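You operate a simulated robot arm through the tools that you are given. There is no shell and no other tool.

You run a simulated robot arm. Do the job below in one go: nothing can be reset, and whatever is moved stays where it is left.

TASK
Clamp the blue pack and stick on the label the yellow card names.
Fine: push it to the grey stop first; free the green clamp afterwards. Where these are worked on the way, their far stop is far enough and under half their travel is too little: green clamp.

The check looks at the end state, three seconds after you hand in, the way a careful person would. Anything else that was tipped, shoved, dropped, spilled or broken makes it a failure.

THE ROBOT
A 7-joint arm with a fingered hand, fixed in place. Base frame: the origin is at the foot of the arm, x ahead of it, y to its left, z up; the work surface is at about z = 0.8. Units: m, degrees, N and s.
With the tool pointing down near the work surface it reaches from about 0.2 to 0.8 m from the base axis. Its first joint turns from -166.0 to 166.0 degrees. Payload 4.9 kg.
The TCP is the grasp point between the finger pads, 0.032 m short of the fingertips. In the tool frame z runs along the fingers and y along their closing line. The gripper opens to 0.192 m. The gripper's body begins 0.089 m behind the TCP. The gripper is a hand of 3 fingers: y runs from the thumb to the fingers, the wrist lies at [0, 0, -0.267] in the tool frame, and closing takes about 1.5 s.
Orientation is told as [roll, pitch, yaw] about the base's x, y, z axes, in that order, counted from this pose: with the fingers straight down and closing along the base's y, the tool's x points along the base's -x, its y along +y and its z along -z.

THE INTERFACE
- The arm moves only by the tool apply_moves. Its argument "plan" is a list that holds one entry, the list of rows, each a list of 6 numbers: the turn, a rotation vector about the base's x, y, z in units of 90 degrees (1.0 is 90 degrees), then the shift along the base's x, y, z in units of 250 mm (1.0 is 250 mm). In form: [[[rx, ry, rz, tx, ty, tz], ...]]. A call has 1 to 20 rows; each row is the pose to reach, as a shift and turn from the pose commanded when the call began. "jaw" is the finger opening in m, from 0 to 0.192, set as the call begins (left out, the last holds). A call with a number of a shift or a turn outside -1 to 1 is refused whole. Rows are played at 5 a second. More than 0.05 m and 8.6 degrees between two rows, or a gripper value outside its range, and nothing of the call is played. A pose out of reach is approached as far as the arm can. The call stops where the force on the tool passes 40 N (or 10 N more than at its start, if that is more) or the arm is blocked; 0.2 s more then pass. Each finger travels about 0.153 m/s and halts on what it meets, pressing with about 22 N; the grip force reading is that of the motor and also rises with nothing between the fingers. The clock runs only during rows and for 0.2 s after the last one: add rows that repeat a pose to give the fingers time. The reply holds the time, the measured pose of the TCP, the force on the tool along the base axes, the opening and the grip force, in the units named above and with some noise, with the torque about the TCP (base axes, N m) and any sound that the robot's microphone picked up, and new pictures: "show" is both (left out), scene, wrist or none.
- Cameras (640 x 400 px; columns grow to the right, rows downward): "scene" is fixed at [0.2209, -0.6503, 1.523]; the picture's right is [0.82, -0.57, 0.00], its down [-0.32, -0.46, -0.83] and it looks along [0.47, 0.68, -0.56] (base axes); focal length 372 px, centre (320, 200). "wrist" rides on the gripper at [0.08, -0.046, -0.113] in the tool frame; the picture's right is [0.50, 0.87, 0.00], its down [-0.67, 0.39, -0.63] and it looks along [-0.55, 0.32, 0.78] (tool axes); focal length 226 px, centre (320, 200). There is no depth. A picture from a camera that has moved, and an enlarged one, comes with that camera's place and axes in the base frame and with its lens.
- set_fingers(finger1, finger2, thumb_bend): sets how far each is bent, from 0 (flat) to 1 (curled in); at 0.3 the hand is open as for a grip, at 0.7 the pads meet at the TCP. One left out holds its place. A second passes; each finger stops where it meets its share of the squeeze, and holds until it gets a number again. A gripper value or a shape takes the hand back. It gives what a move gives, with no picture; readings hold the bend of each and the force on the fingers (four entries, about 0 where the hand has none), thumb and palm.
- preshape(shape): the hand has 3 fingers and takes this shape, open, in about a second: jaw (thumb against the fingers, like two jaws); tri (thumb and two fingers); tip (a fingertip pinch); poke (one finger out to press); point (the index stretched); flat (the hand flat); cup (the hand cupped); fist (a fist). The gripper value then closes the fingers along that shape, each until it touches; the sizes above hold for jaw. It gives what a move gives, with no picture.
- close_up(camera, box): a new picture of the part [left, top, right, bottom] of that camera's present view, enlarged. The clock stands still meanwhile.
- sign_off(): hands the job in; it is judged then, once.

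Places have to be worked out from the pictures, the camera data and where the tool is seen. Open the gripper and draw the arm clear of the work before you hand the job in, unless the task says otherwise.

The tools are called after "Emit:" as a command line: name --argument value ..., lists and objects as JSON in quotes. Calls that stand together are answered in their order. apply_moves: Moves the arm, as the interface text tells. Its arguments: {"type":"object","properties":{"plan":{"type":"array","items":{"type":"array","items":{"type":"array","items":{"type":"number"}}}},"jaw":{"type":"number"},"show":{"type":"string","enum":["both","scene","wrist","none"]}},"required":["plan"]} The other tools are called the same way: preshape (shape) gives the hand a shape; set_fingers (finger1, finger2, thumb_bend) moves the fingers one by one; close_up (camera, box) takes an enlarged picture of a part of a camera's view; sign_off () hands the job in.

At the start:

```text
time: 0.0
tool_pos: [0.6119, 0.0395, 1.0027]
tool_rot: [0.0, -0.1, 0.0]
force: [-0.4, -0.2, -0.2]
torque: [0.02, -0.02, 0.03]
grip_width: 0.1919
gripper_force: 0.1
shape: jaw
bend: [0.3, 0.3, 0.3]
finger forces: [0.1, 0.1, 0.1, 0.0, 0.0, 0.0]
```

scene: 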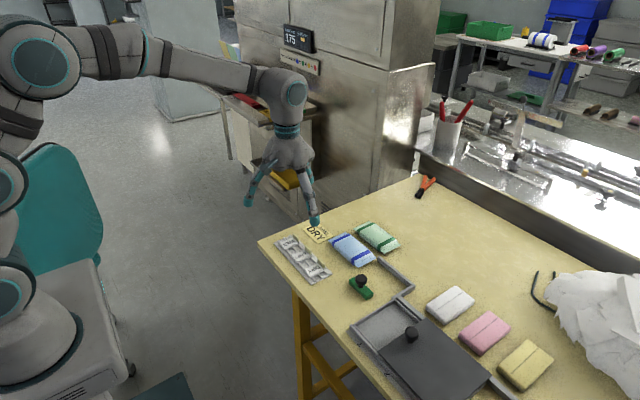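
wrist: 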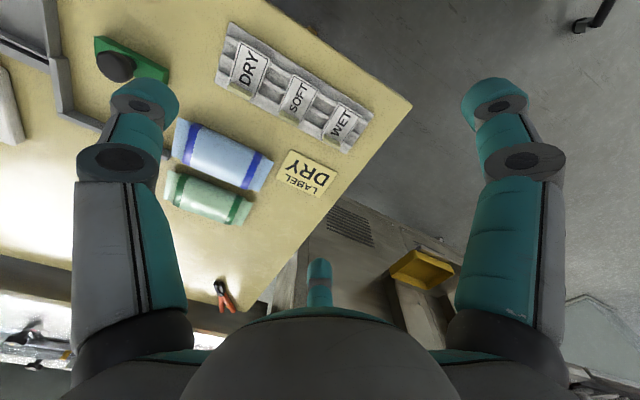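

The pictures show a blue pack, a green clamp by an L-shaped grey stop, a label rack (DRY, SOFT, WET) and a yellow card that reads DRY. I'll enlarge both views to see the details before I move.

Emit:
close_up --camera "scene" --box '[250, 200, 430, 312]'

Emit:
close_up --camera "scene" --box '[330, 250, 530, 400]'

Emit:
close_up --camera "wrist" --box '[200, 10, 420, 150]'

Emit:
close_up --camera "wrist" --box '[0, 0, 360, 225]'

```text
3.56 times, centred on (340, 256) of scene
camera zoom: at [0.2209, -0.6503, 1.523], right [0.82, -0.57, 0.0], down [-0.32, -0.46, -0.83], along [0.47, 0.68, -0.56], focal length 1322 px, centre (249, 1)
```

zoom: 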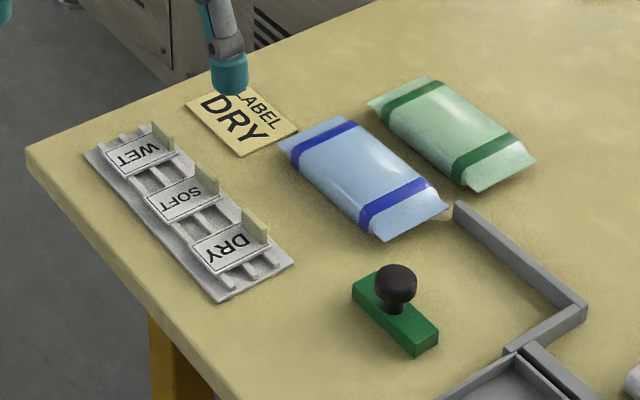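

```text
2.67 times, centred on (430, 325) of scene
camera zoom: at [0.2209, -0.6503, 1.523], right [0.82, -0.57, 0.0], down [-0.32, -0.46, -0.83], along [0.47, 0.68, -0.56], focal length 991 px, centre (27, -133)
```

zoom: 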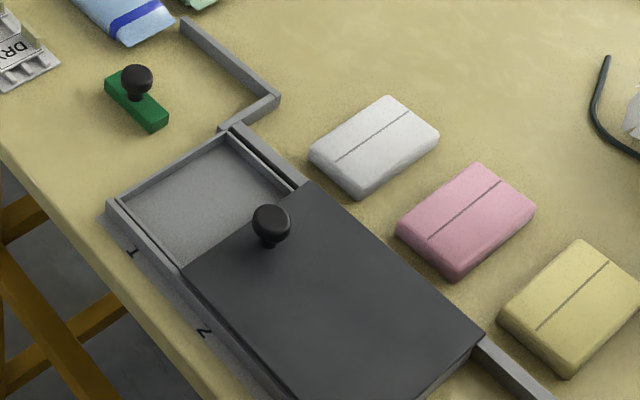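

```text
2.86 times, centred on (310, 80) of wrist
camera zoom: at [0.5326, -0.0053, 1.1156], right [-0.5, 0.87, 0.0], down [0.67, 0.39, 0.63], along [0.55, 0.32, -0.78], focal length 646 px, centre (349, 543)
```

zoom: 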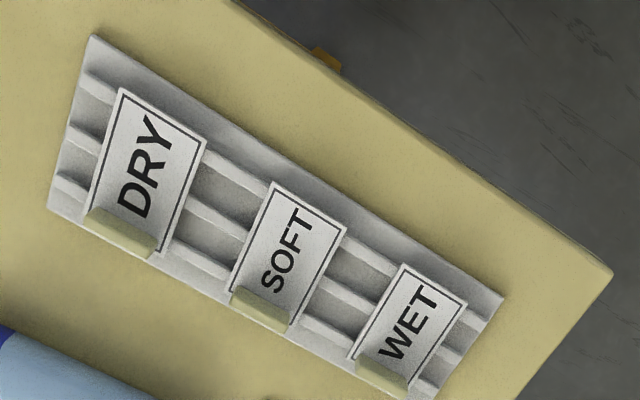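

```text
1.78 times, centred on (180, 112) of wrist
camera zoom: at [0.5326, -0.0053, 1.1156], right [-0.5, 0.87, 0.0], down [0.67, 0.39, 0.63], along [0.55, 0.32, -0.78], focal length 402 px, centre (569, 356)
```

zoom: 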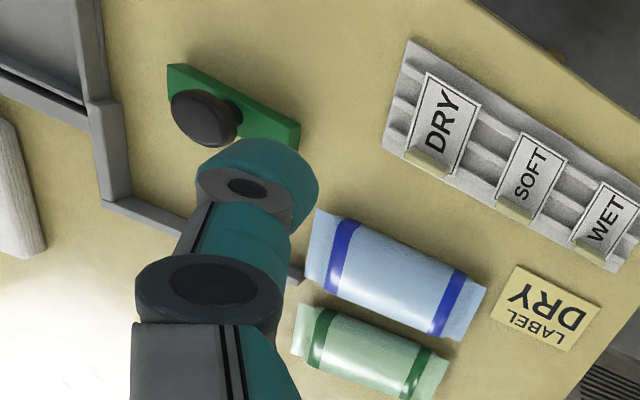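

From the scene camera I put the blue pack at about x 0.73–0.80, y −0.10 to 0.036. The stop's end wall is near y −0.235 and its guide wall near x 0.805, with the clamp block around (0.686, −0.167). I'll close the hand and move high above the pack's +y end to check these places.

Emit:
apply_moves --plan '[[[0, 0, 0, 0.1, 0.03, 0], [0, 0, 0, 0.21, 0.06, -0.03], [0, 0, 0, 0.32, 0.09, -0.06], [0, 0, 0, 0.42, 0.12, -0.1], [0, 0, 0, 0.53, 0.15, -0.15], [0, 0, 0, 0.632, 0.182, -0.2], [0, 0, 0, 0.632, 0.182, -0.2], [0, 0, 0, 0.632, 0.182, -0.2]]]' --jaw 0

```text
time: 1.8
tool_pos: [0.7684, 0.0852, 0.9515]
tool_rot: [0.0, 0.0, 0.1]
force: [0.9, -1.0, -0.2]
torque: [0.03, 0.04, 0.01]
grip_width: 0.0
gripper_force: 22.0
shape: jaw
bend: [0.7, 0.7, 0.7]
finger forces: [0.1, 0.0, 0.0, 0.1, 0.0, 0.0]
camera wrist: at [0.6895, 0.0409, 1.0651], right [-0.5, 0.87, 0.0], down [0.67, 0.39, 0.63], along [0.55, 0.32, -0.78], focal length 226 px, centre (320, 200)
```

scene: 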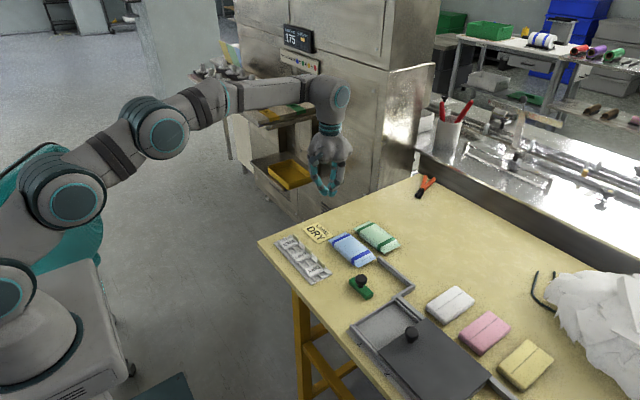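
wrist: 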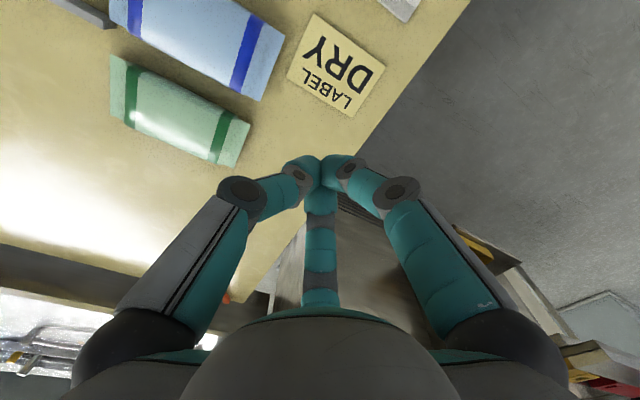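

The wrist view fits with the pack's edge lying at about z 0.815, which puts the pack at x 0.72–0.786, y −0.113 to 0.022. I'll enlarge the closed fingertips and the stop before I lower the hand.

Emit:
close_up --camera "scene" --box '[290, 120, 370, 200]'

Emit:
close_up --camera "scene" --box '[320, 215, 430, 305]'

Emit:
close_up --camera "wrist" --box '[80, 0, 440, 225]'

```text
5.00 times, centred on (330, 160) of scene
camera zoom: at [0.2209, -0.6503, 1.523], right [0.82, -0.57, 0.0], down [-0.32, -0.46, -0.83], along [0.47, 0.68, -0.56], focal length 1859 px, centre (270, 400)
```

zoom: 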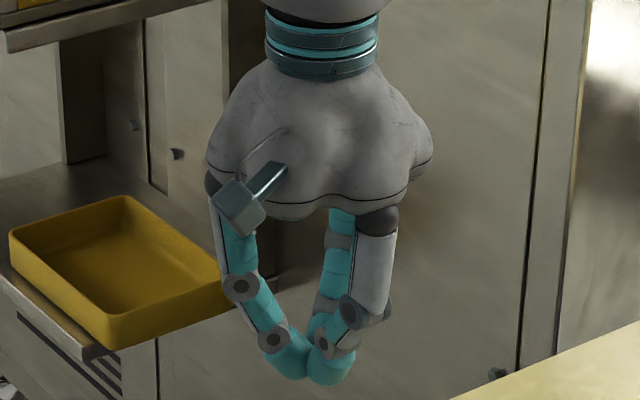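

```text
4.44 times, centred on (375, 260) of scene
camera zoom: at [0.2209, -0.6503, 1.523], right [0.82, -0.57, 0.0], down [-0.32, -0.46, -0.83], along [0.47, 0.68, -0.56], focal length 1652 px, centre (76, -67)
```

zoom: 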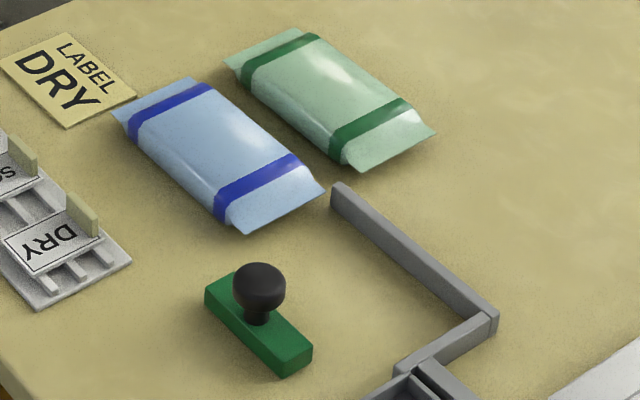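

```text
1.78 times, centred on (260, 112) of wrist
camera zoom: at [0.6895, 0.0409, 1.0651], right [-0.5, 0.87, 0.0], down [0.67, 0.39, 0.63], along [0.55, 0.32, -0.78], focal length 402 px, centre (427, 356)
```

zoom: 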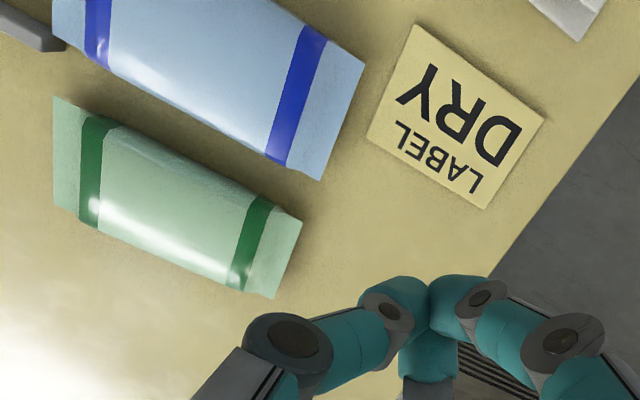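

The closed fingertips form a cluster about 45 mm across, and the stop walls are about 17 mm high. Next I lower the hand just behind the pack's +y end, with the tips a few mm above the yellow card.

Emit:
apply_moves --plan '[[[0, 0, 0, -0.03, -0.03, -0.1], [0, 0, 0, -0.06, -0.06, -0.2], [0, 0, 0, -0.064, -0.06, -0.3], [0, 0, 0, -0.064, -0.06, -0.37], [0, 0, 0, -0.064, -0.06, -0.43], [0, 0, 0, -0.064, -0.06, -0.43]]]'

```text
time: 3.2
tool_pos: [0.7539, 0.0696, 0.8444]
tool_rot: [0.0, 0.0, 0.0]
force: [-0.1, -0.6, -0.8]
torque: [-0.03, 0.04, 0.03]
grip_width: 0.0
gripper_force: 21.3
shape: jaw
bend: [0.7, 0.7, 0.7]
finger forces: [0.0, 0.1, 0.1, 0.0, 0.0, 0.0]
camera wrist: at [0.6747, 0.0251, 0.9571], right [-0.5, 0.87, 0.0], down [0.67, 0.39, 0.63], along [0.55, 0.32, -0.78], focal length 226 px, centre (320, 200)
```

scene: 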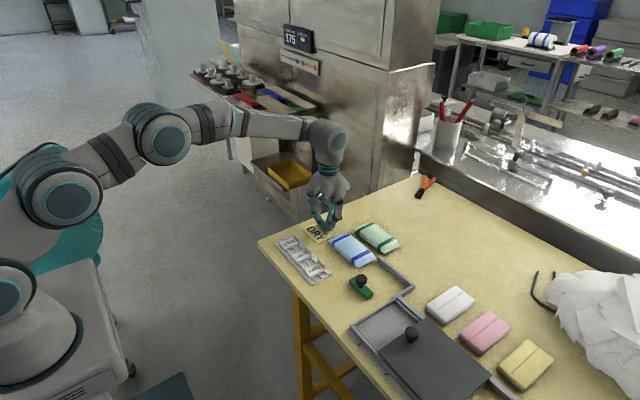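
wrist: 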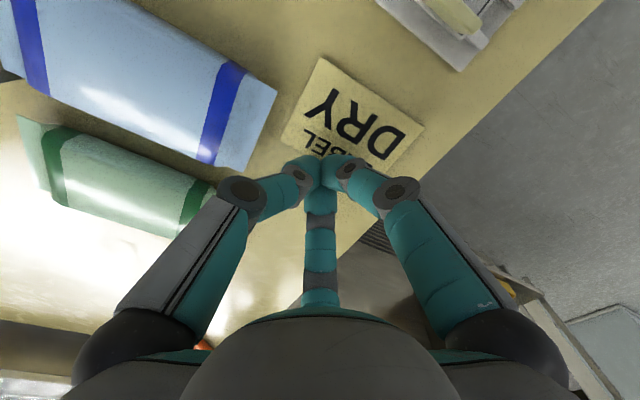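

The wrist view puts the pack's end edge at y ≈ 0.022 with its middle at x ≈ 0.748. I'll shift slightly to line up, drop a few mm and start a slow push in −y.

Emit:
apply_moves --plan '[[[0, 0, 0, -0.02, -0.02, -0.02], [0, 0, 0, -0.02, -0.06, -0.02], [0, 0, 0, -0.02, -0.1, -0.02], [0, 0, 0, -0.02, -0.14, -0.02], [0, 0, 0, -0.02, -0.18, -0.02], [0, 0, 0, -0.02, -0.22, -0.02]]]'

```text
time: 4.6
tool_pos: [0.7491, 0.0152, 0.8421]
tool_rot: [0.0, 0.0, 0.1]
force: [0.8, 0.2, 0.7]
torque: [-0.01, 0.01, 0.01]
grip_width: 0.0001
gripper_force: 22.0
shape: jaw
bend: [0.7, 0.7, 0.7]
finger forces: [0.0, 0.0, 0.0, 0.0, 0.1, 0.0]
camera wrist: at [0.6692, -0.0288, 0.9537], right [-0.5, 0.87, 0.0], down [0.67, 0.39, 0.63], along [0.55, 0.32, -0.78], focal length 226 px, centre (320, 200)
```

scene: 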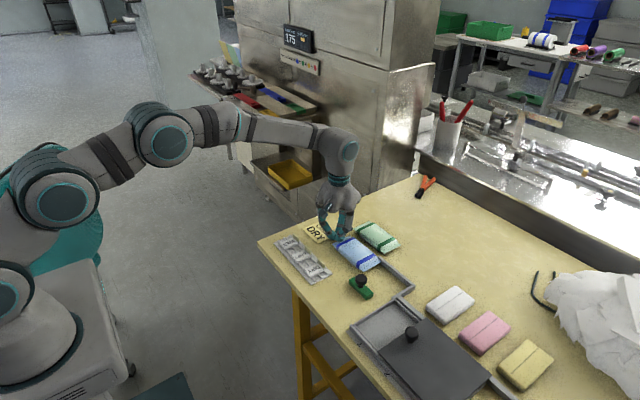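
wrist: 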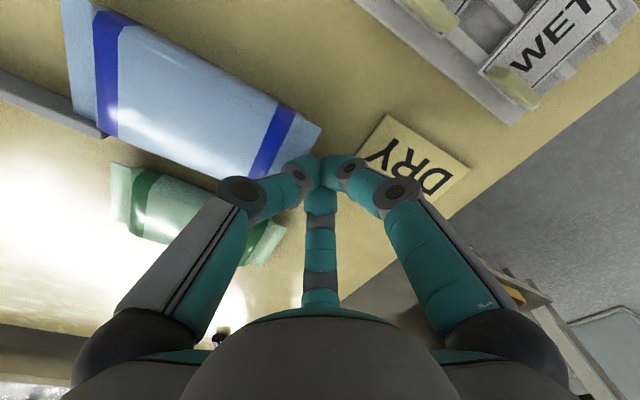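

The pack is sliding in −y with hardly any force and its leading end has reached the guide wall. I'll keep pushing most of the way to the end stop.

Emit:
apply_moves --plan '[[[0, 0, 0, 0, -0.04, 0], [0, 0, 0, 0, -0.08, 0], [0, 0, 0, 0, -0.12, 0], [0, 0, 0, 0, -0.16, 0], [0, 0, 0, 0, -0.2, 0], [0, 0, 0, 0, -0.24, 0], [0, 0, 0, 0, -0.28, 0], [0, 0, 0, 0, -0.32, 0]]]'

```text
time: 6.4
tool_pos: [0.749, -0.0643, 0.8403]
tool_rot: [0.0, 0.1, 0.1]
force: [0.0, 0.2, 0.0]
torque: [-0.02, -0.02, -0.01]
grip_width: 0.0
gripper_force: 21.9
shape: jaw
bend: [0.7, 0.7, 0.7]
finger forces: [0.0, 0.1, 0.1, 0.1, 0.0, 0.0]
camera wrist: at [0.6692, -0.1095, 0.9531], right [-0.5, 0.87, 0.0], down [0.67, 0.39, 0.63], along [0.55, 0.32, -0.78], focal length 226 px, centre (320, 200)
```

scene: 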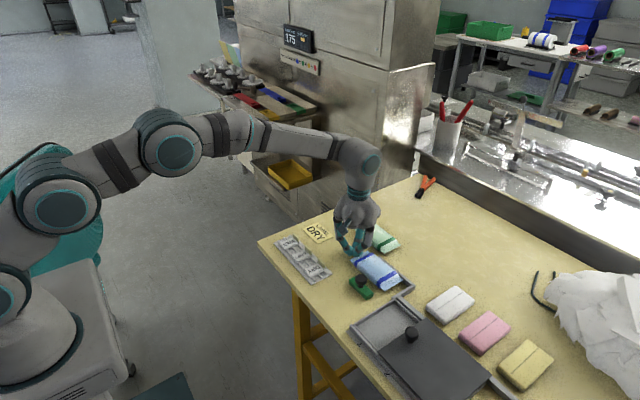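
wrist: 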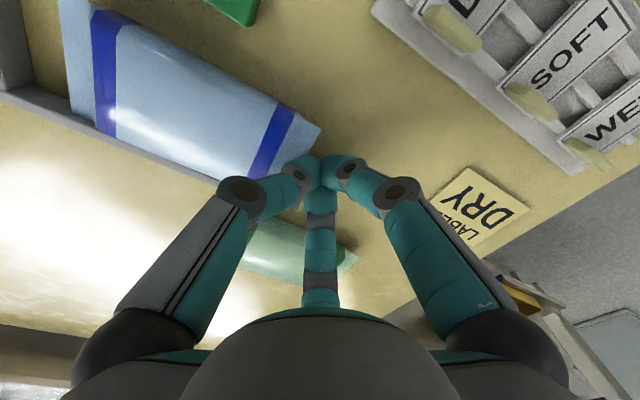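

About 0.03 m still separates the pack from the end stop, and the force is near zero. I'll push 0.024 m more, slowly.

Emit:
apply_moves --plan '[[[0, 0, 0, 0, -0.024, 0], [0, 0, 0, 0, -0.048, 0], [0, 0, 0, 0, -0.072, 0], [0, 0, 0, 0, -0.096, 0]]]' --show "wrist"

```text
time: 7.4
tool_pos: [0.7492, -0.0894, 0.8399]
tool_rot: [0.0, 0.0, -0.1]
force: [0.0, -1.0, -0.4]
torque: [0.02, 0.06, -0.02]
grip_width: 0.0
gripper_force: 22.0
shape: jaw
bend: [0.7, 0.7, 0.7]
finger forces: [0.1, 0.0, 0.0, 0.0, 0.1, 0.0]
camera wrist: at [0.6705, -0.1337, 0.9526], right [-0.5, 0.87, 0.0], down [0.67, 0.39, 0.63], along [0.55, 0.32, -0.78], focal length 226 px, centre (320, 200)
```

wrist: 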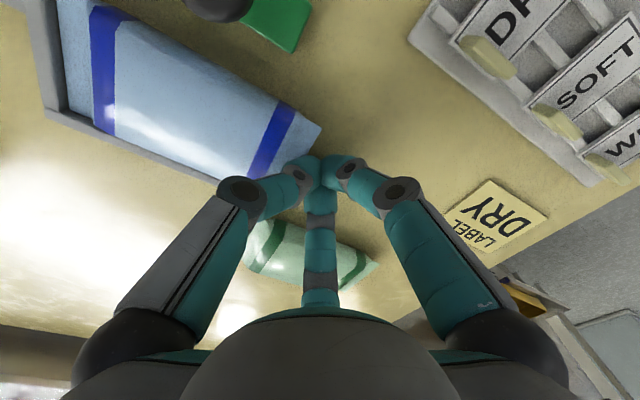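

The pack is nearly at the end wall. I'll move on in 1.5 mm steps and watch for a contact force.

Emit:
apply_moves --plan '[[[0, 0, 0, 0, -0.006, 0], [0, 0, 0, 0, -0.012, 0], [0, 0, 0, 0, -0.018, 0], [0, 0, 0, 0, -0.024, 0]]]' --show "wrist"

Emit:
close_up --camera "scene" --box '[320, 215, 430, 305]'

```text
time: 8.4
tool_pos: [0.749, -0.0946, 0.8407]
tool_rot: [0.0, 0.0, 0.1]
force: [1.2, 9.4, 3.0]
torque: [0.23, -0.07, -0.02]
grip_width: 0.0
gripper_force: 22.2
shape: jaw
bend: [0.7, 0.7, 0.7]
finger forces: [0.0, 0.0, 0.0, 0.0, 0.0, 0.0]
camera wrist: at [0.6694, -0.139, 0.954], right [-0.5, 0.87, 0.0], down [0.67, 0.39, 0.63], along [0.55, 0.32, -0.77], focal length 226 px, centre (320, 200)
```

wrist: 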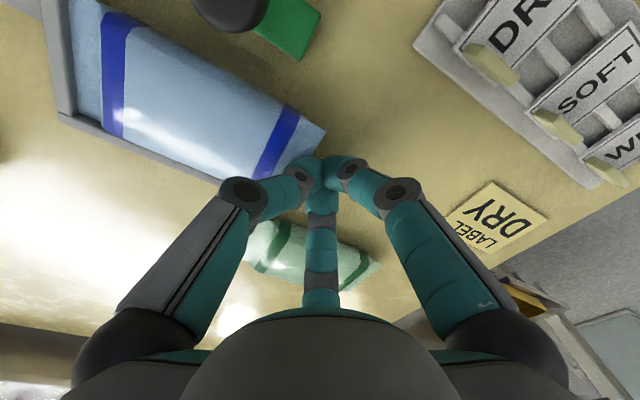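

```text
4.44 times, centred on (375, 260) of scene
camera zoom: at [0.2209, -0.6503, 1.523], right [0.82, -0.57, 0.0], down [-0.32, -0.46, -0.83], along [0.47, 0.68, -0.56], focal length 1652 px, centre (76, -67)
```

zoom: 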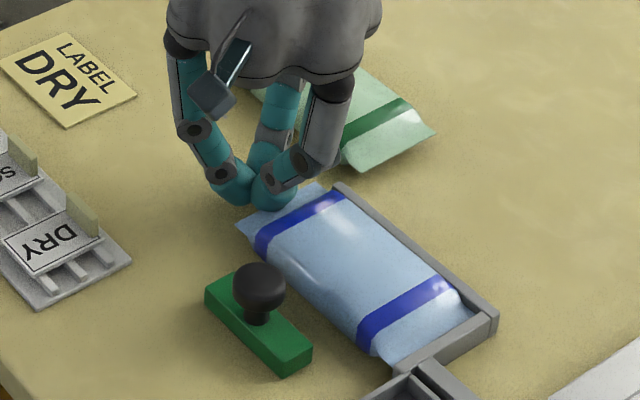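

The 9.4 N in y shows the pack is seated against the end stop, and the close-up agrees. I'll back off in +y and rise, then look at the "tip" pinch shape for the clamp knob and the label tab.

Emit:
apply_moves --plan '[[[0, 0, 0, 0, 0.05, 0], [0, 0, 0, 0, 0.1, 0], [0, 0, 0, 0, 0.12, 0.1], [0, 0, 0, 0, 0.12, 0.25], [0, 0, 0, -0.1, 0.12, 0.4], [0, 0, 0, -0.2, 0.12, 0.5]]]' --show "none"

Emit:
preshape --shape "tip"

Emit:
close_up --camera "wrist" --box '[0, 0, 640, 400]'

Emit:
close_up --camera "scene" --box '[290, 140, 430, 300]'

```text
time: 9.8
tool_pos: [0.6993, -0.0672, 0.9659]
tool_rot: [-0.1, 0.2, 0.0]
force: [-0.1, -0.1, -1.7]
torque: [-0.01, -0.03, 0.0]
grip_width: 0.0002
gripper_force: 21.7
shape: jaw
bend: [0.7, 0.7, 0.7]
finger forces: [0.1, 0.0, 0.0, 0.0, 0.0, 0.0]
```

```text
time: 10.7
tool_pos: [0.6996, -0.0664, 0.9665]
tool_rot: [0.0, -0.1, -0.1]
force: [-0.8, 0.1, -0.5]
torque: [-0.02, 0.02, -0.02]
grip_width: 0.192
gripper_force: 0.0
shape: tip
bend: [0.3, 0.3, 0.3]
finger forces: [0.0, 0.0, 0.1, 0.0, 0.0, 0.0]
```

```text
1.00 times, centred on (320, 200) of wrist (not enlarged: the box is as wide or as high as the picture)
camera zoom: at [0.6208, -0.1108, 1.0793], right [-0.5, 0.87, 0.0], down [0.67, 0.39, 0.63], along [0.55, 0.32, -0.78], focal length 226 px, centre (320, 200)
```

zoom: 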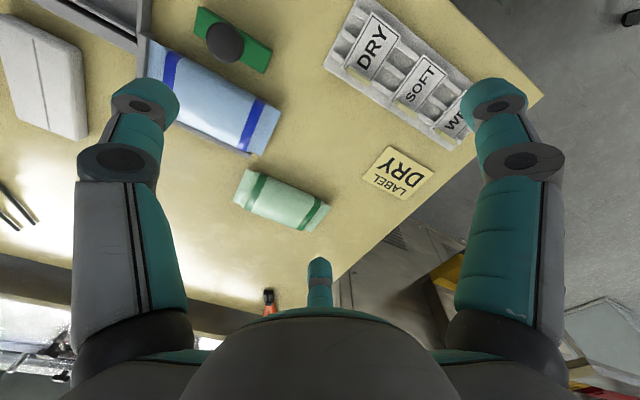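

```text
2.50 times, centred on (360, 220) of scene
camera zoom: at [0.2209, -0.6503, 1.523], right [0.82, -0.57, 0.0], down [-0.32, -0.46, -0.83], along [0.47, 0.68, -0.56], focal length 930 px, centre (220, 150)
```

zoom: 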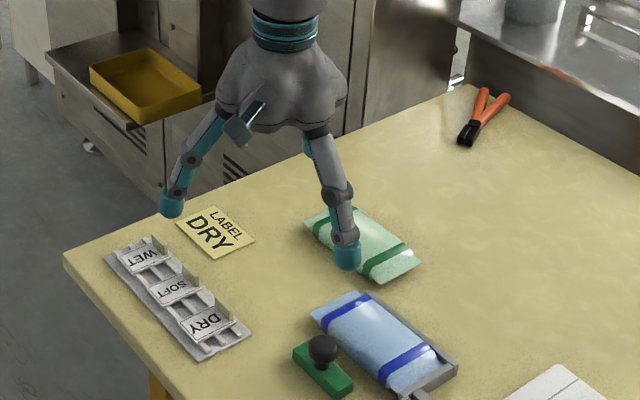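

The open "tip" shape looks like "jaw". I'll close it partly, up here in free air, to see which fingers move.

Emit:
apply_moves --plan '[[[0, 0, 0, 0, 0, 0], [0, 0, 0, 0, 0, 0], [0, 0, 0, 0, 0, 0], [0, 0, 0, 0, 0, 0], [0, 0, 0, 0, 0, 0]]]' --jaw 0.03

Emit:
close_up --camera "scene" --box '[290, 140, 430, 300]'

```text
time: 11.9
tool_pos: [0.7001, -0.065, 0.967]
tool_rot: [0.0, 0.0, 0.0]
force: [0.7, 0.2, -0.3]
torque: [0.0, 0.0, 0.01]
grip_width: 0.0303
gripper_force: 0.0
shape: tip
bend: [0.76, 0.76, 0.7]
finger forces: [0.1, 0.1, 0.0, 0.0, 0.0, 0.0]
camera wrist: at [0.6206, -0.1107, 1.0794], right [-0.5, 0.87, 0.0], down [0.67, 0.39, 0.63], along [0.55, 0.32, -0.78], focal length 226 px, centre (320, 200)
```

scene: 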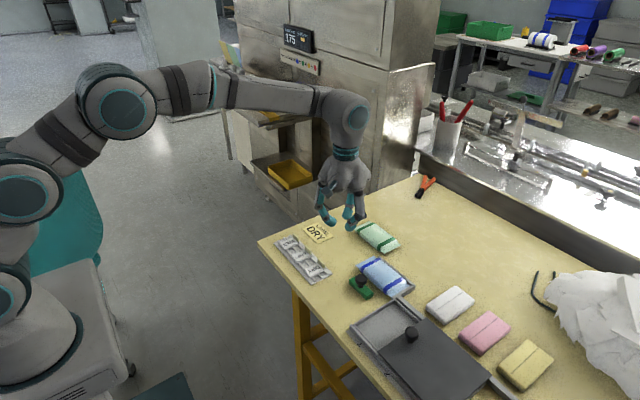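
wrist: 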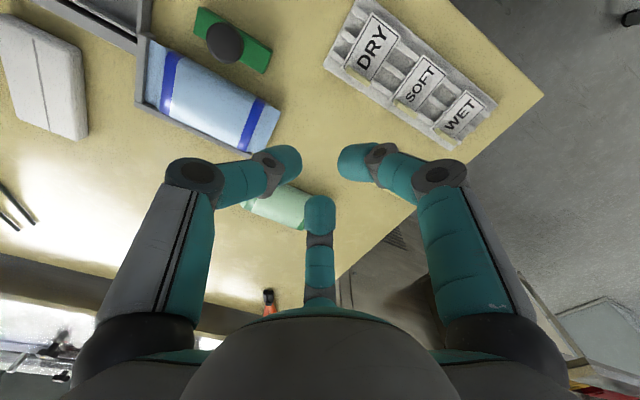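

```text
2.50 times, centred on (360, 220) of scene
camera zoom: at [0.2209, -0.6503, 1.523], right [0.82, -0.57, 0.0], down [-0.32, -0.46, -0.83], along [0.47, 0.68, -0.56], focal length 930 px, centre (220, 150)
```

zoom: 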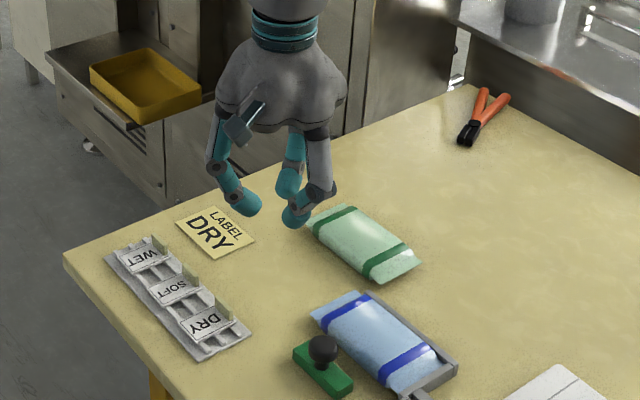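

Every shape closes radially, with the thumb at tool −y and the fingers at ±60° from +y. I'll go back to the jaw shape and turn the hand −90° in yaw so the thumb points to −x, while moving high above the clamp knob, near (0.684, −0.168).

Emit:
preshape --shape "jaw"

Emit:
apply_moves --plan '[[[0, 0, -0.09, -0.005, -0.04, 0], [0, 0, -0.18, -0.01, -0.08, 0], [0, 0, -0.27, -0.015, -0.12, 0], [0, 0, -0.36, -0.02, -0.16, 0], [0, 0, -0.45, -0.03, -0.2, 0], [0, 0, -0.54, -0.04, -0.24, 0], [0, 0, -0.63, -0.05, -0.28, 0], [0, 0, -0.72, -0.055, -0.32, 0], [0, 0, -0.81, -0.06, -0.36, 0], [0, 0, -0.9, -0.062, -0.4, 0], [0, 0, -0.98, -0.062, -0.41, 0], [0, 0, -1.0, -0.062, -0.41, 0]]]' --jaw 0.08

Emit:
close_up --camera "scene" --box '[290, 160, 430, 300]'

```text
time: 12.8
tool_pos: [0.7, -0.0662, 0.9663]
tool_rot: [0.0, 0.0, 0.0]
force: [0.1, -0.7, 0.0]
torque: [0.04, 0.01, -0.01]
grip_width: 0.192
gripper_force: 0.1
shape: jaw
bend: [0.3, 0.3, 0.3]
finger forces: [0.0, 0.0, 0.0, 0.0, 0.0, 0.1]
```

```text
time: 15.4
tool_pos: [0.6832, -0.1694, 0.9654]
tool_rot: [0.0, 0.0, -90.1]
force: [0.2, 0.2, 0.1]
torque: [0.0, 0.02, 0.02]
grip_width: 0.0805
gripper_force: 0.0
shape: jaw
bend: [0.41, 0.41, 0.7]
finger forces: [0.0, 0.1, 0.0, 0.0, 0.0, 0.1]
camera wrist: at [0.6381, -0.0873, 1.0783], right [0.87, 0.5, 0.0], down [0.39, -0.67, 0.63], along [0.32, -0.55, -0.78], focal length 226 px, centre (320, 200)
```

scene: 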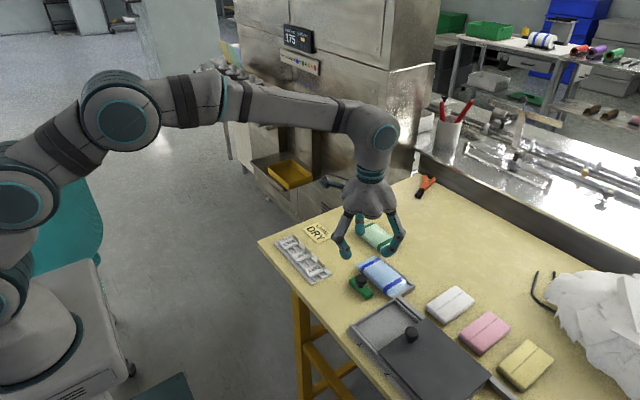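
wrist: 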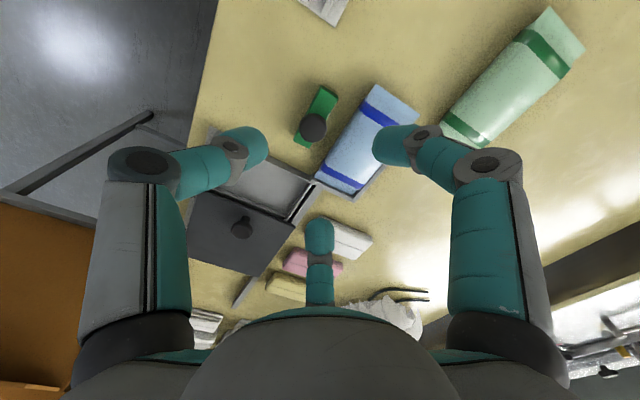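

```text
2.86 times, centred on (360, 230) of scene
camera zoom: at [0.2209, -0.6503, 1.523], right [0.82, -0.57, 0.0], down [-0.32, -0.46, -0.83], along [0.47, 0.68, -0.56], focal length 1062 px, centre (206, 114)
```

zoom: 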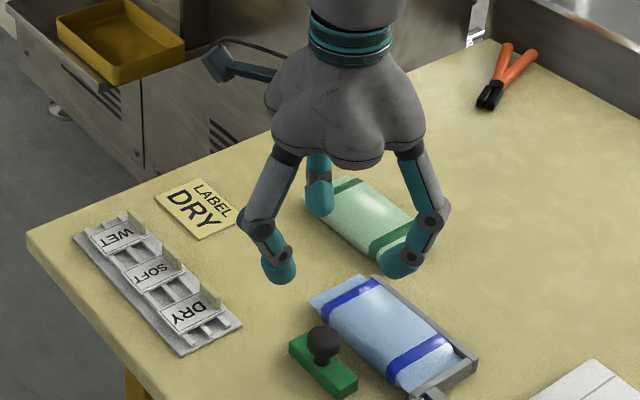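

The hand is turned and sits above the clamp. I'll enlarge the wrist view to place the knob more exactly under the tool axis.

Emit:
close_up --camera "wrist" --box '[240, 60, 400, 160]'

Emit:
close_up --camera "scene" --box '[335, 250, 425, 306]'

```text
4.00 times, centred on (320, 110) of wrist
camera zoom: at [0.6381, -0.0873, 1.0783], right [0.87, 0.5, 0.0], down [0.39, -0.67, 0.63], along [0.32, -0.55, -0.78], focal length 904 px, centre (320, 560)
```

zoom: 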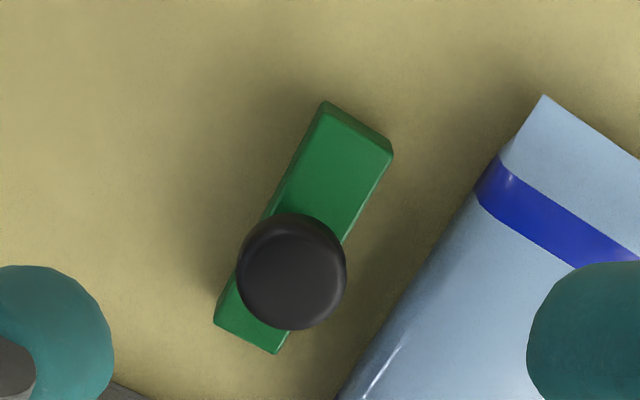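

```text
7.11 times, centred on (380, 278) of scene
camera zoom: at [0.2209, -0.6503, 1.523], right [0.82, -0.57, 0.0], down [-0.32, -0.46, -0.83], along [0.47, 0.68, -0.56], focal length 2644 px, centre (-107, -355)
```

zoom: 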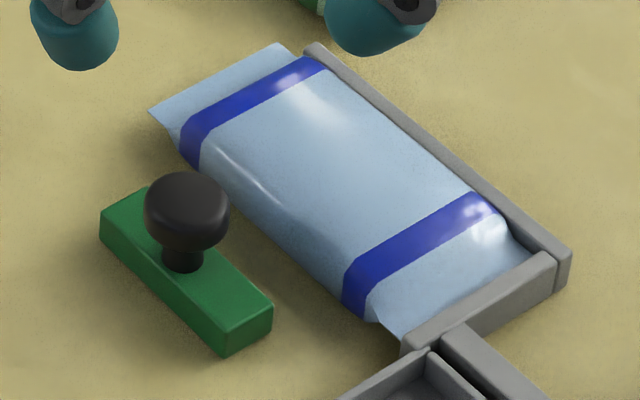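

Both views agree on the knob: a cap about 29 mm wide at roughly (0.681, −0.169), z 0.83–0.852. The pack top is near 0.825, so I'll lower until the fingertips are at about z 0.834 around the knob, clear of the pack and block.

Emit:
apply_moves --plan '[[[0, 0, 0, -0.004, 0, -0.12], [0, 0, 0, -0.008, 0, -0.24], [0, 0, 0, -0.008, 0, -0.34], [0, 0, 0, -0.008, 0, -0.394], [0, 0, 0, -0.008, 0, -0.394]]]'

Emit:
close_up --camera "scene" --box '[310, 210, 420, 300]'

```text
time: 16.6
tool_pos: [0.6805, -0.1673, 0.8682]
tool_rot: [0.0, -0.1, -90.0]
force: [-0.8, 1.1, 0.3]
torque: [-0.02, -0.01, -0.04]
grip_width: 0.0803
gripper_force: 0.1
shape: jaw
bend: [0.41, 0.41, 0.7]
finger forces: [0.0, 0.0, 0.0, 0.0, 0.0, 0.1]
camera wrist: at [0.6356, -0.0861, 0.9808], right [0.87, 0.5, 0.0], down [0.39, -0.67, 0.63], along [0.32, -0.55, -0.78], focal length 226 px, centre (320, 200)
```

scene: 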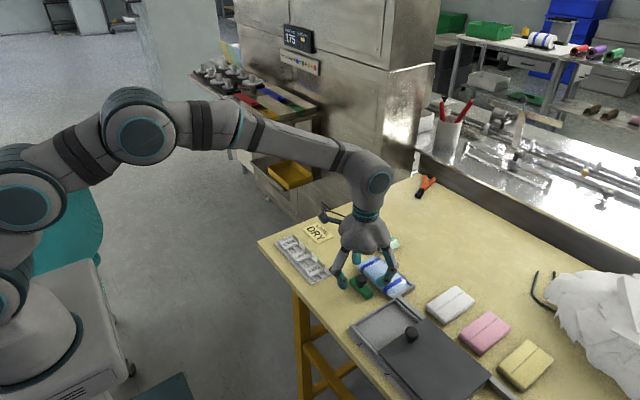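
wrist: 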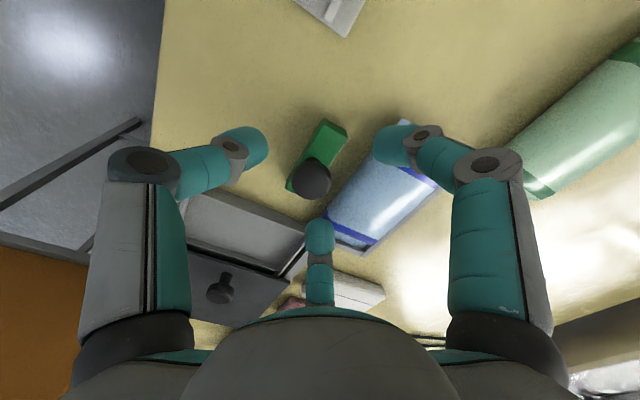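

```text
4.44 times, centred on (365, 255) of scene
camera zoom: at [0.2209, -0.6503, 1.523], right [0.82, -0.57, 0.0], down [-0.32, -0.46, -0.83], along [0.47, 0.68, -0.56], focal length 1652 px, centre (120, -44)
```

zoom: 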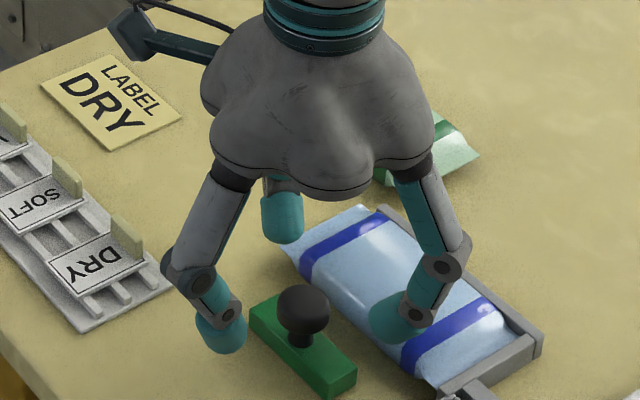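

The tips surround the knob without contact; the wrist view puts the knob about 5 mm to the −x side of the tool axis. I'll recentre and then close on it in a second call.

Emit:
apply_moves --plan '[[[0, 0, 0, -0.014, -0.008, 0], [0, 0, 0, -0.014, -0.008, -0.006]]]' --show "none"

Emit:
apply_moves --plan '[[[0, 0, 0, 0, 0, 0], [0, 0, 0, 0, 0, 0], [0, 0, 0, 0, 0, 0], [0, 0, 0, 0, 0, 0]]]' --jaw 0.0

Emit:
close_up --camera "scene" --box '[310, 210, 420, 300]'

```text
time: 17.2
tool_pos: [0.6775, -0.1705, 0.8648]
tool_rot: [0.0, 0.0, -90.0]
force: [0.6, -0.3, 0.2]
torque: [0.03, -0.01, 0.03]
grip_width: 0.0804
gripper_force: 0.1
shape: jaw
bend: [0.41, 0.41, 0.7]
finger forces: [0.0, 0.0, 0.1, 0.0, 0.0, 0.0]
```

```text
time: 18.2
tool_pos: [0.6776, -0.1697, 0.865]
tool_rot: [0.0, 0.1, -90.1]
force: [0.0, -0.3, -4.1]
torque: [0.01, 0.01, 0.05]
grip_width: 0.0227
gripper_force: 22.0
shape: jaw
bend: [0.73, 0.76, 0.7]
finger forces: [18.8, 19.6, 0.0, 0.0, 19.5, 0.1]
camera wrist: at [0.6321, -0.0886, 0.9777], right [0.87, 0.5, 0.0], down [0.39, -0.67, 0.63], along [0.32, -0.55, -0.78], focal length 226 px, centre (320, 200)
```

scene: 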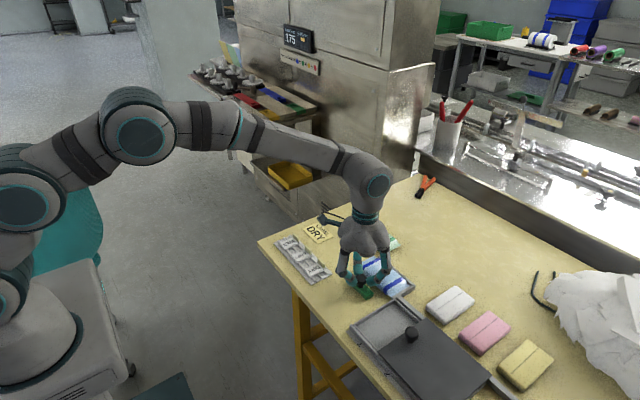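
wrist: 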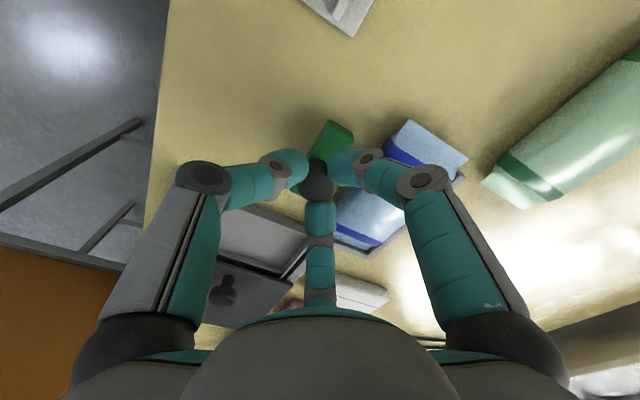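

```text
4.44 times, centred on (365, 255) of scene
camera zoom: at [0.2209, -0.6503, 1.523], right [0.82, -0.57, 0.0], down [-0.32, -0.46, -0.83], along [0.47, 0.68, -0.56], focal length 1652 px, centre (120, -44)
```

zoom: 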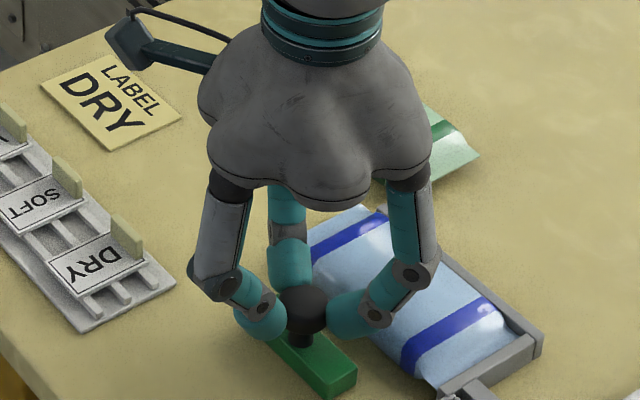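

All three fingers hold the knob at about 19 N each. I'll slide the clamp toward the pack in +x in small steps.

Emit:
apply_moves --plan '[[[0, 0, 0, 0.012, 0, 0], [0, 0, 0, 0.024, 0, 0], [0, 0, 0, 0.036, 0, 0], [0, 0, 0, 0.048, 0, 0], [0, 0, 0, 0.06, 0, 0]]]'

Emit:
close_up --camera "scene" --box '[310, 210, 420, 300]'

```text
time: 19.4
tool_pos: [0.6929, -0.1699, 0.8642]
tool_rot: [-0.1, 0.0, -90.0]
force: [-0.6, -0.7, -9.8]
torque: [0.03, 0.03, 0.02]
grip_width: 0.0225
gripper_force: 21.9
shape: jaw
bend: [0.73, 0.76, 0.7]
finger forces: [18.5, 19.6, 0.0, 0.0, 19.7, 0.1]
camera wrist: at [0.6479, -0.0886, 0.978], right [0.87, 0.5, 0.0], down [0.39, -0.67, 0.63], along [0.32, -0.55, -0.78], focal length 226 px, centre (320, 200)
```

scene: 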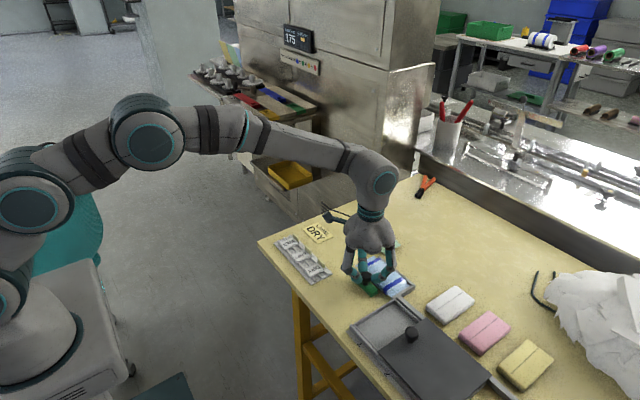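
wrist: 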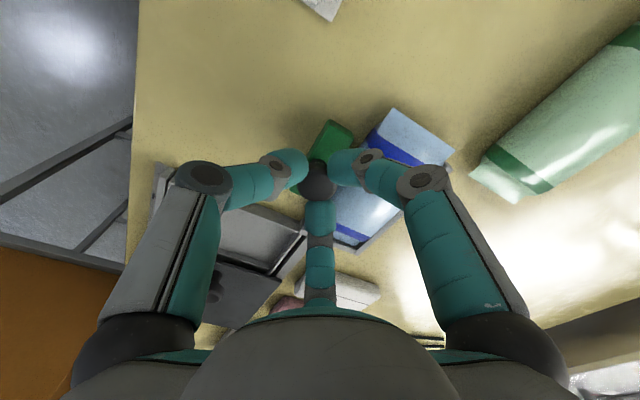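

```text
4.44 times, centred on (365, 255) of scene
camera zoom: at [0.2209, -0.6503, 1.523], right [0.82, -0.57, 0.0], down [-0.32, -0.46, -0.83], along [0.47, 0.68, -0.56], focal length 1652 px, centre (120, -44)
```

zoom: 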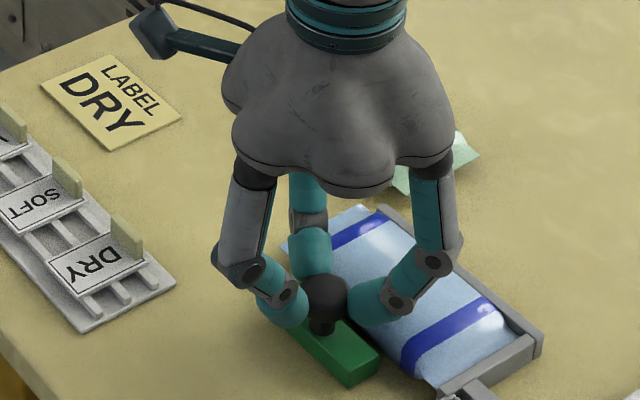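

The clamp follows the hand; it has moved 15 mm and is nearing the pack. I'll continue in finer steps and watch the x force.

Emit:
apply_moves --plan '[[[0, 0, 0, 0.008, 0, 0], [0, 0, 0, 0.016, 0, 0], [0, 0, 0, 0.024, 0, 0], [0, 0, 0, 0.032, 0, 0]]]'

Emit:
close_up --camera "scene" --box '[310, 210, 420, 300]'

```text
time: 20.4
tool_pos: [0.7003, -0.1693, 0.8654]
tool_rot: [0.0, 0.0, -89.9]
force: [-1.2, 3.4, -9.1]
torque: [0.12, 0.02, -0.01]
grip_width: 0.0225
gripper_force: 21.8
shape: jaw
bend: [0.73, 0.76, 0.7]
finger forces: [20.1, 18.6, 0.0, 0.0, 20.2, 0.1]
camera wrist: at [0.6553, -0.0889, 0.9779], right [0.87, 0.5, 0.0], down [0.39, -0.67, 0.63], along [0.32, -0.55, -0.78], focal length 226 px, centre (320, 200)
```

scene: 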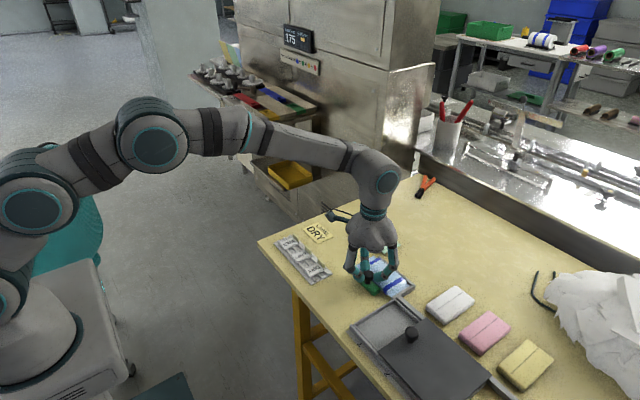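
wrist: 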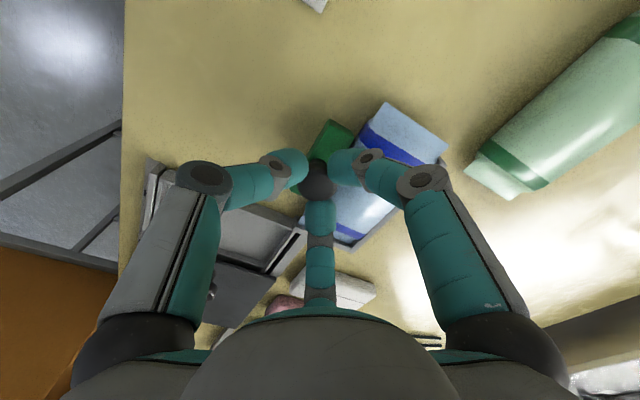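

```text
4.44 times, centred on (365, 255) of scene
camera zoom: at [0.2209, -0.6503, 1.523], right [0.82, -0.57, 0.0], down [-0.32, -0.46, -0.83], along [0.47, 0.68, -0.56], focal length 1652 px, centre (120, -44)
```

zoom: 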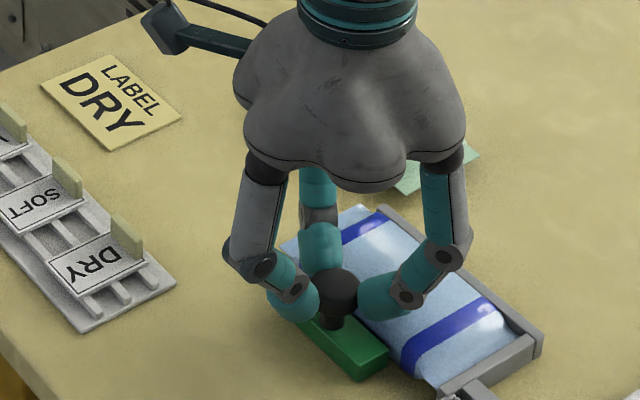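

The clamp edge is about to meet the pack and the forces are still low. I'll go on in 2 mm steps until it resists.

Emit:
apply_moves --plan '[[[0, 0, 0, 0.008, 0, 0], [0, 0, 0, 0.016, 0, 0], [0, 0, 0, 0.024, 0, 0]]]' --show "wrist"

Emit:
close_up --camera "scene" --box '[310, 210, 420, 300]'

```text
time: 21.2
tool_pos: [0.7066, -0.1696, 0.8655]
tool_rot: [-0.1, 0.0, -89.9]
force: [-8.5, 3.3, -5.1]
torque: [0.03, 0.26, 0.02]
grip_width: 0.0225
gripper_force: 22.1
shape: jaw
bend: [0.73, 0.76, 0.7]
finger forces: [18.3, 18.0, 0.1, 0.0, 25.4, 0.0]
camera wrist: at [0.6611, -0.0889, 0.9779], right [0.87, 0.5, 0.0], down [0.39, -0.67, 0.63], along [0.31, -0.55, -0.78], focal length 226 px, centre (320, 200)
```

wrist: 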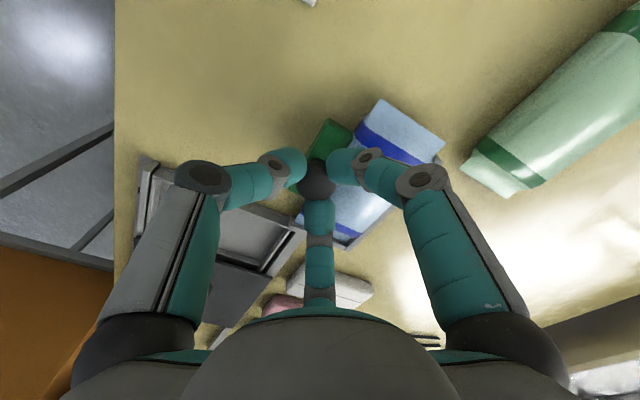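

```text
4.44 times, centred on (365, 255) of scene
camera zoom: at [0.2209, -0.6503, 1.523], right [0.82, -0.57, 0.0], down [-0.32, -0.46, -0.83], along [0.47, 0.68, -0.56], focal length 1652 px, centre (120, -44)
```

zoom: 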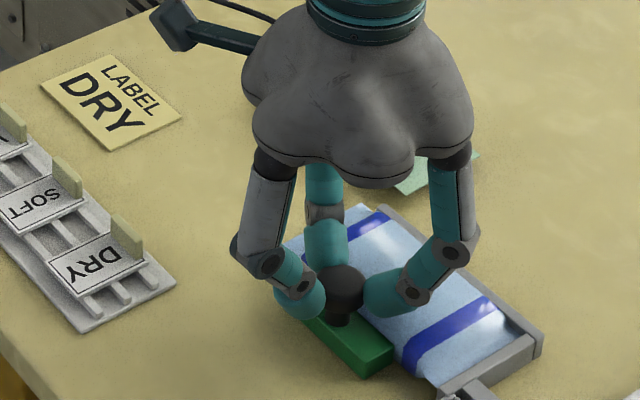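

An x force of −8.5 N shows the clamp is now meeting resistance. I'll press a little further to make sure it is at its end and the pack is tight.

Emit:
apply_moves --plan '[[[0, 0, 0, 0.006, 0, 0], [0, 0, 0, 0.012, 0, 0], [0, 0, 0, 0.018, 0, 0], [0, 0, 0, 0.018, 0, 0]]]' --show "none"

Emit:
close_up --camera "scene" --box '[310, 210, 420, 300]'

```text
time: 22.2
tool_pos: [0.7093, -0.1704, 0.8647]
tool_rot: [-0.1, 0.0, -90.0]
force: [-22.7, 3.6, 4.1]
torque: [0.13, 0.77, -0.03]
grip_width: 0.0233
gripper_force: 22.0
shape: jaw
bend: [0.73, 0.76, 0.7]
finger forces: [17.0, 15.4, 0.1, 0.0, 33.6, 0.0]
```

```text
4.44 times, centred on (365, 255) of scene
camera zoom: at [0.2209, -0.6503, 1.523], right [0.82, -0.57, 0.0], down [-0.32, -0.46, -0.83], along [0.47, 0.68, -0.56], focal length 1652 px, centre (120, -44)
```

zoom: 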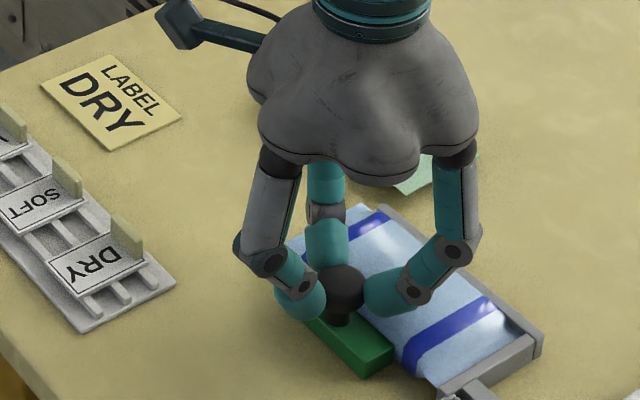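

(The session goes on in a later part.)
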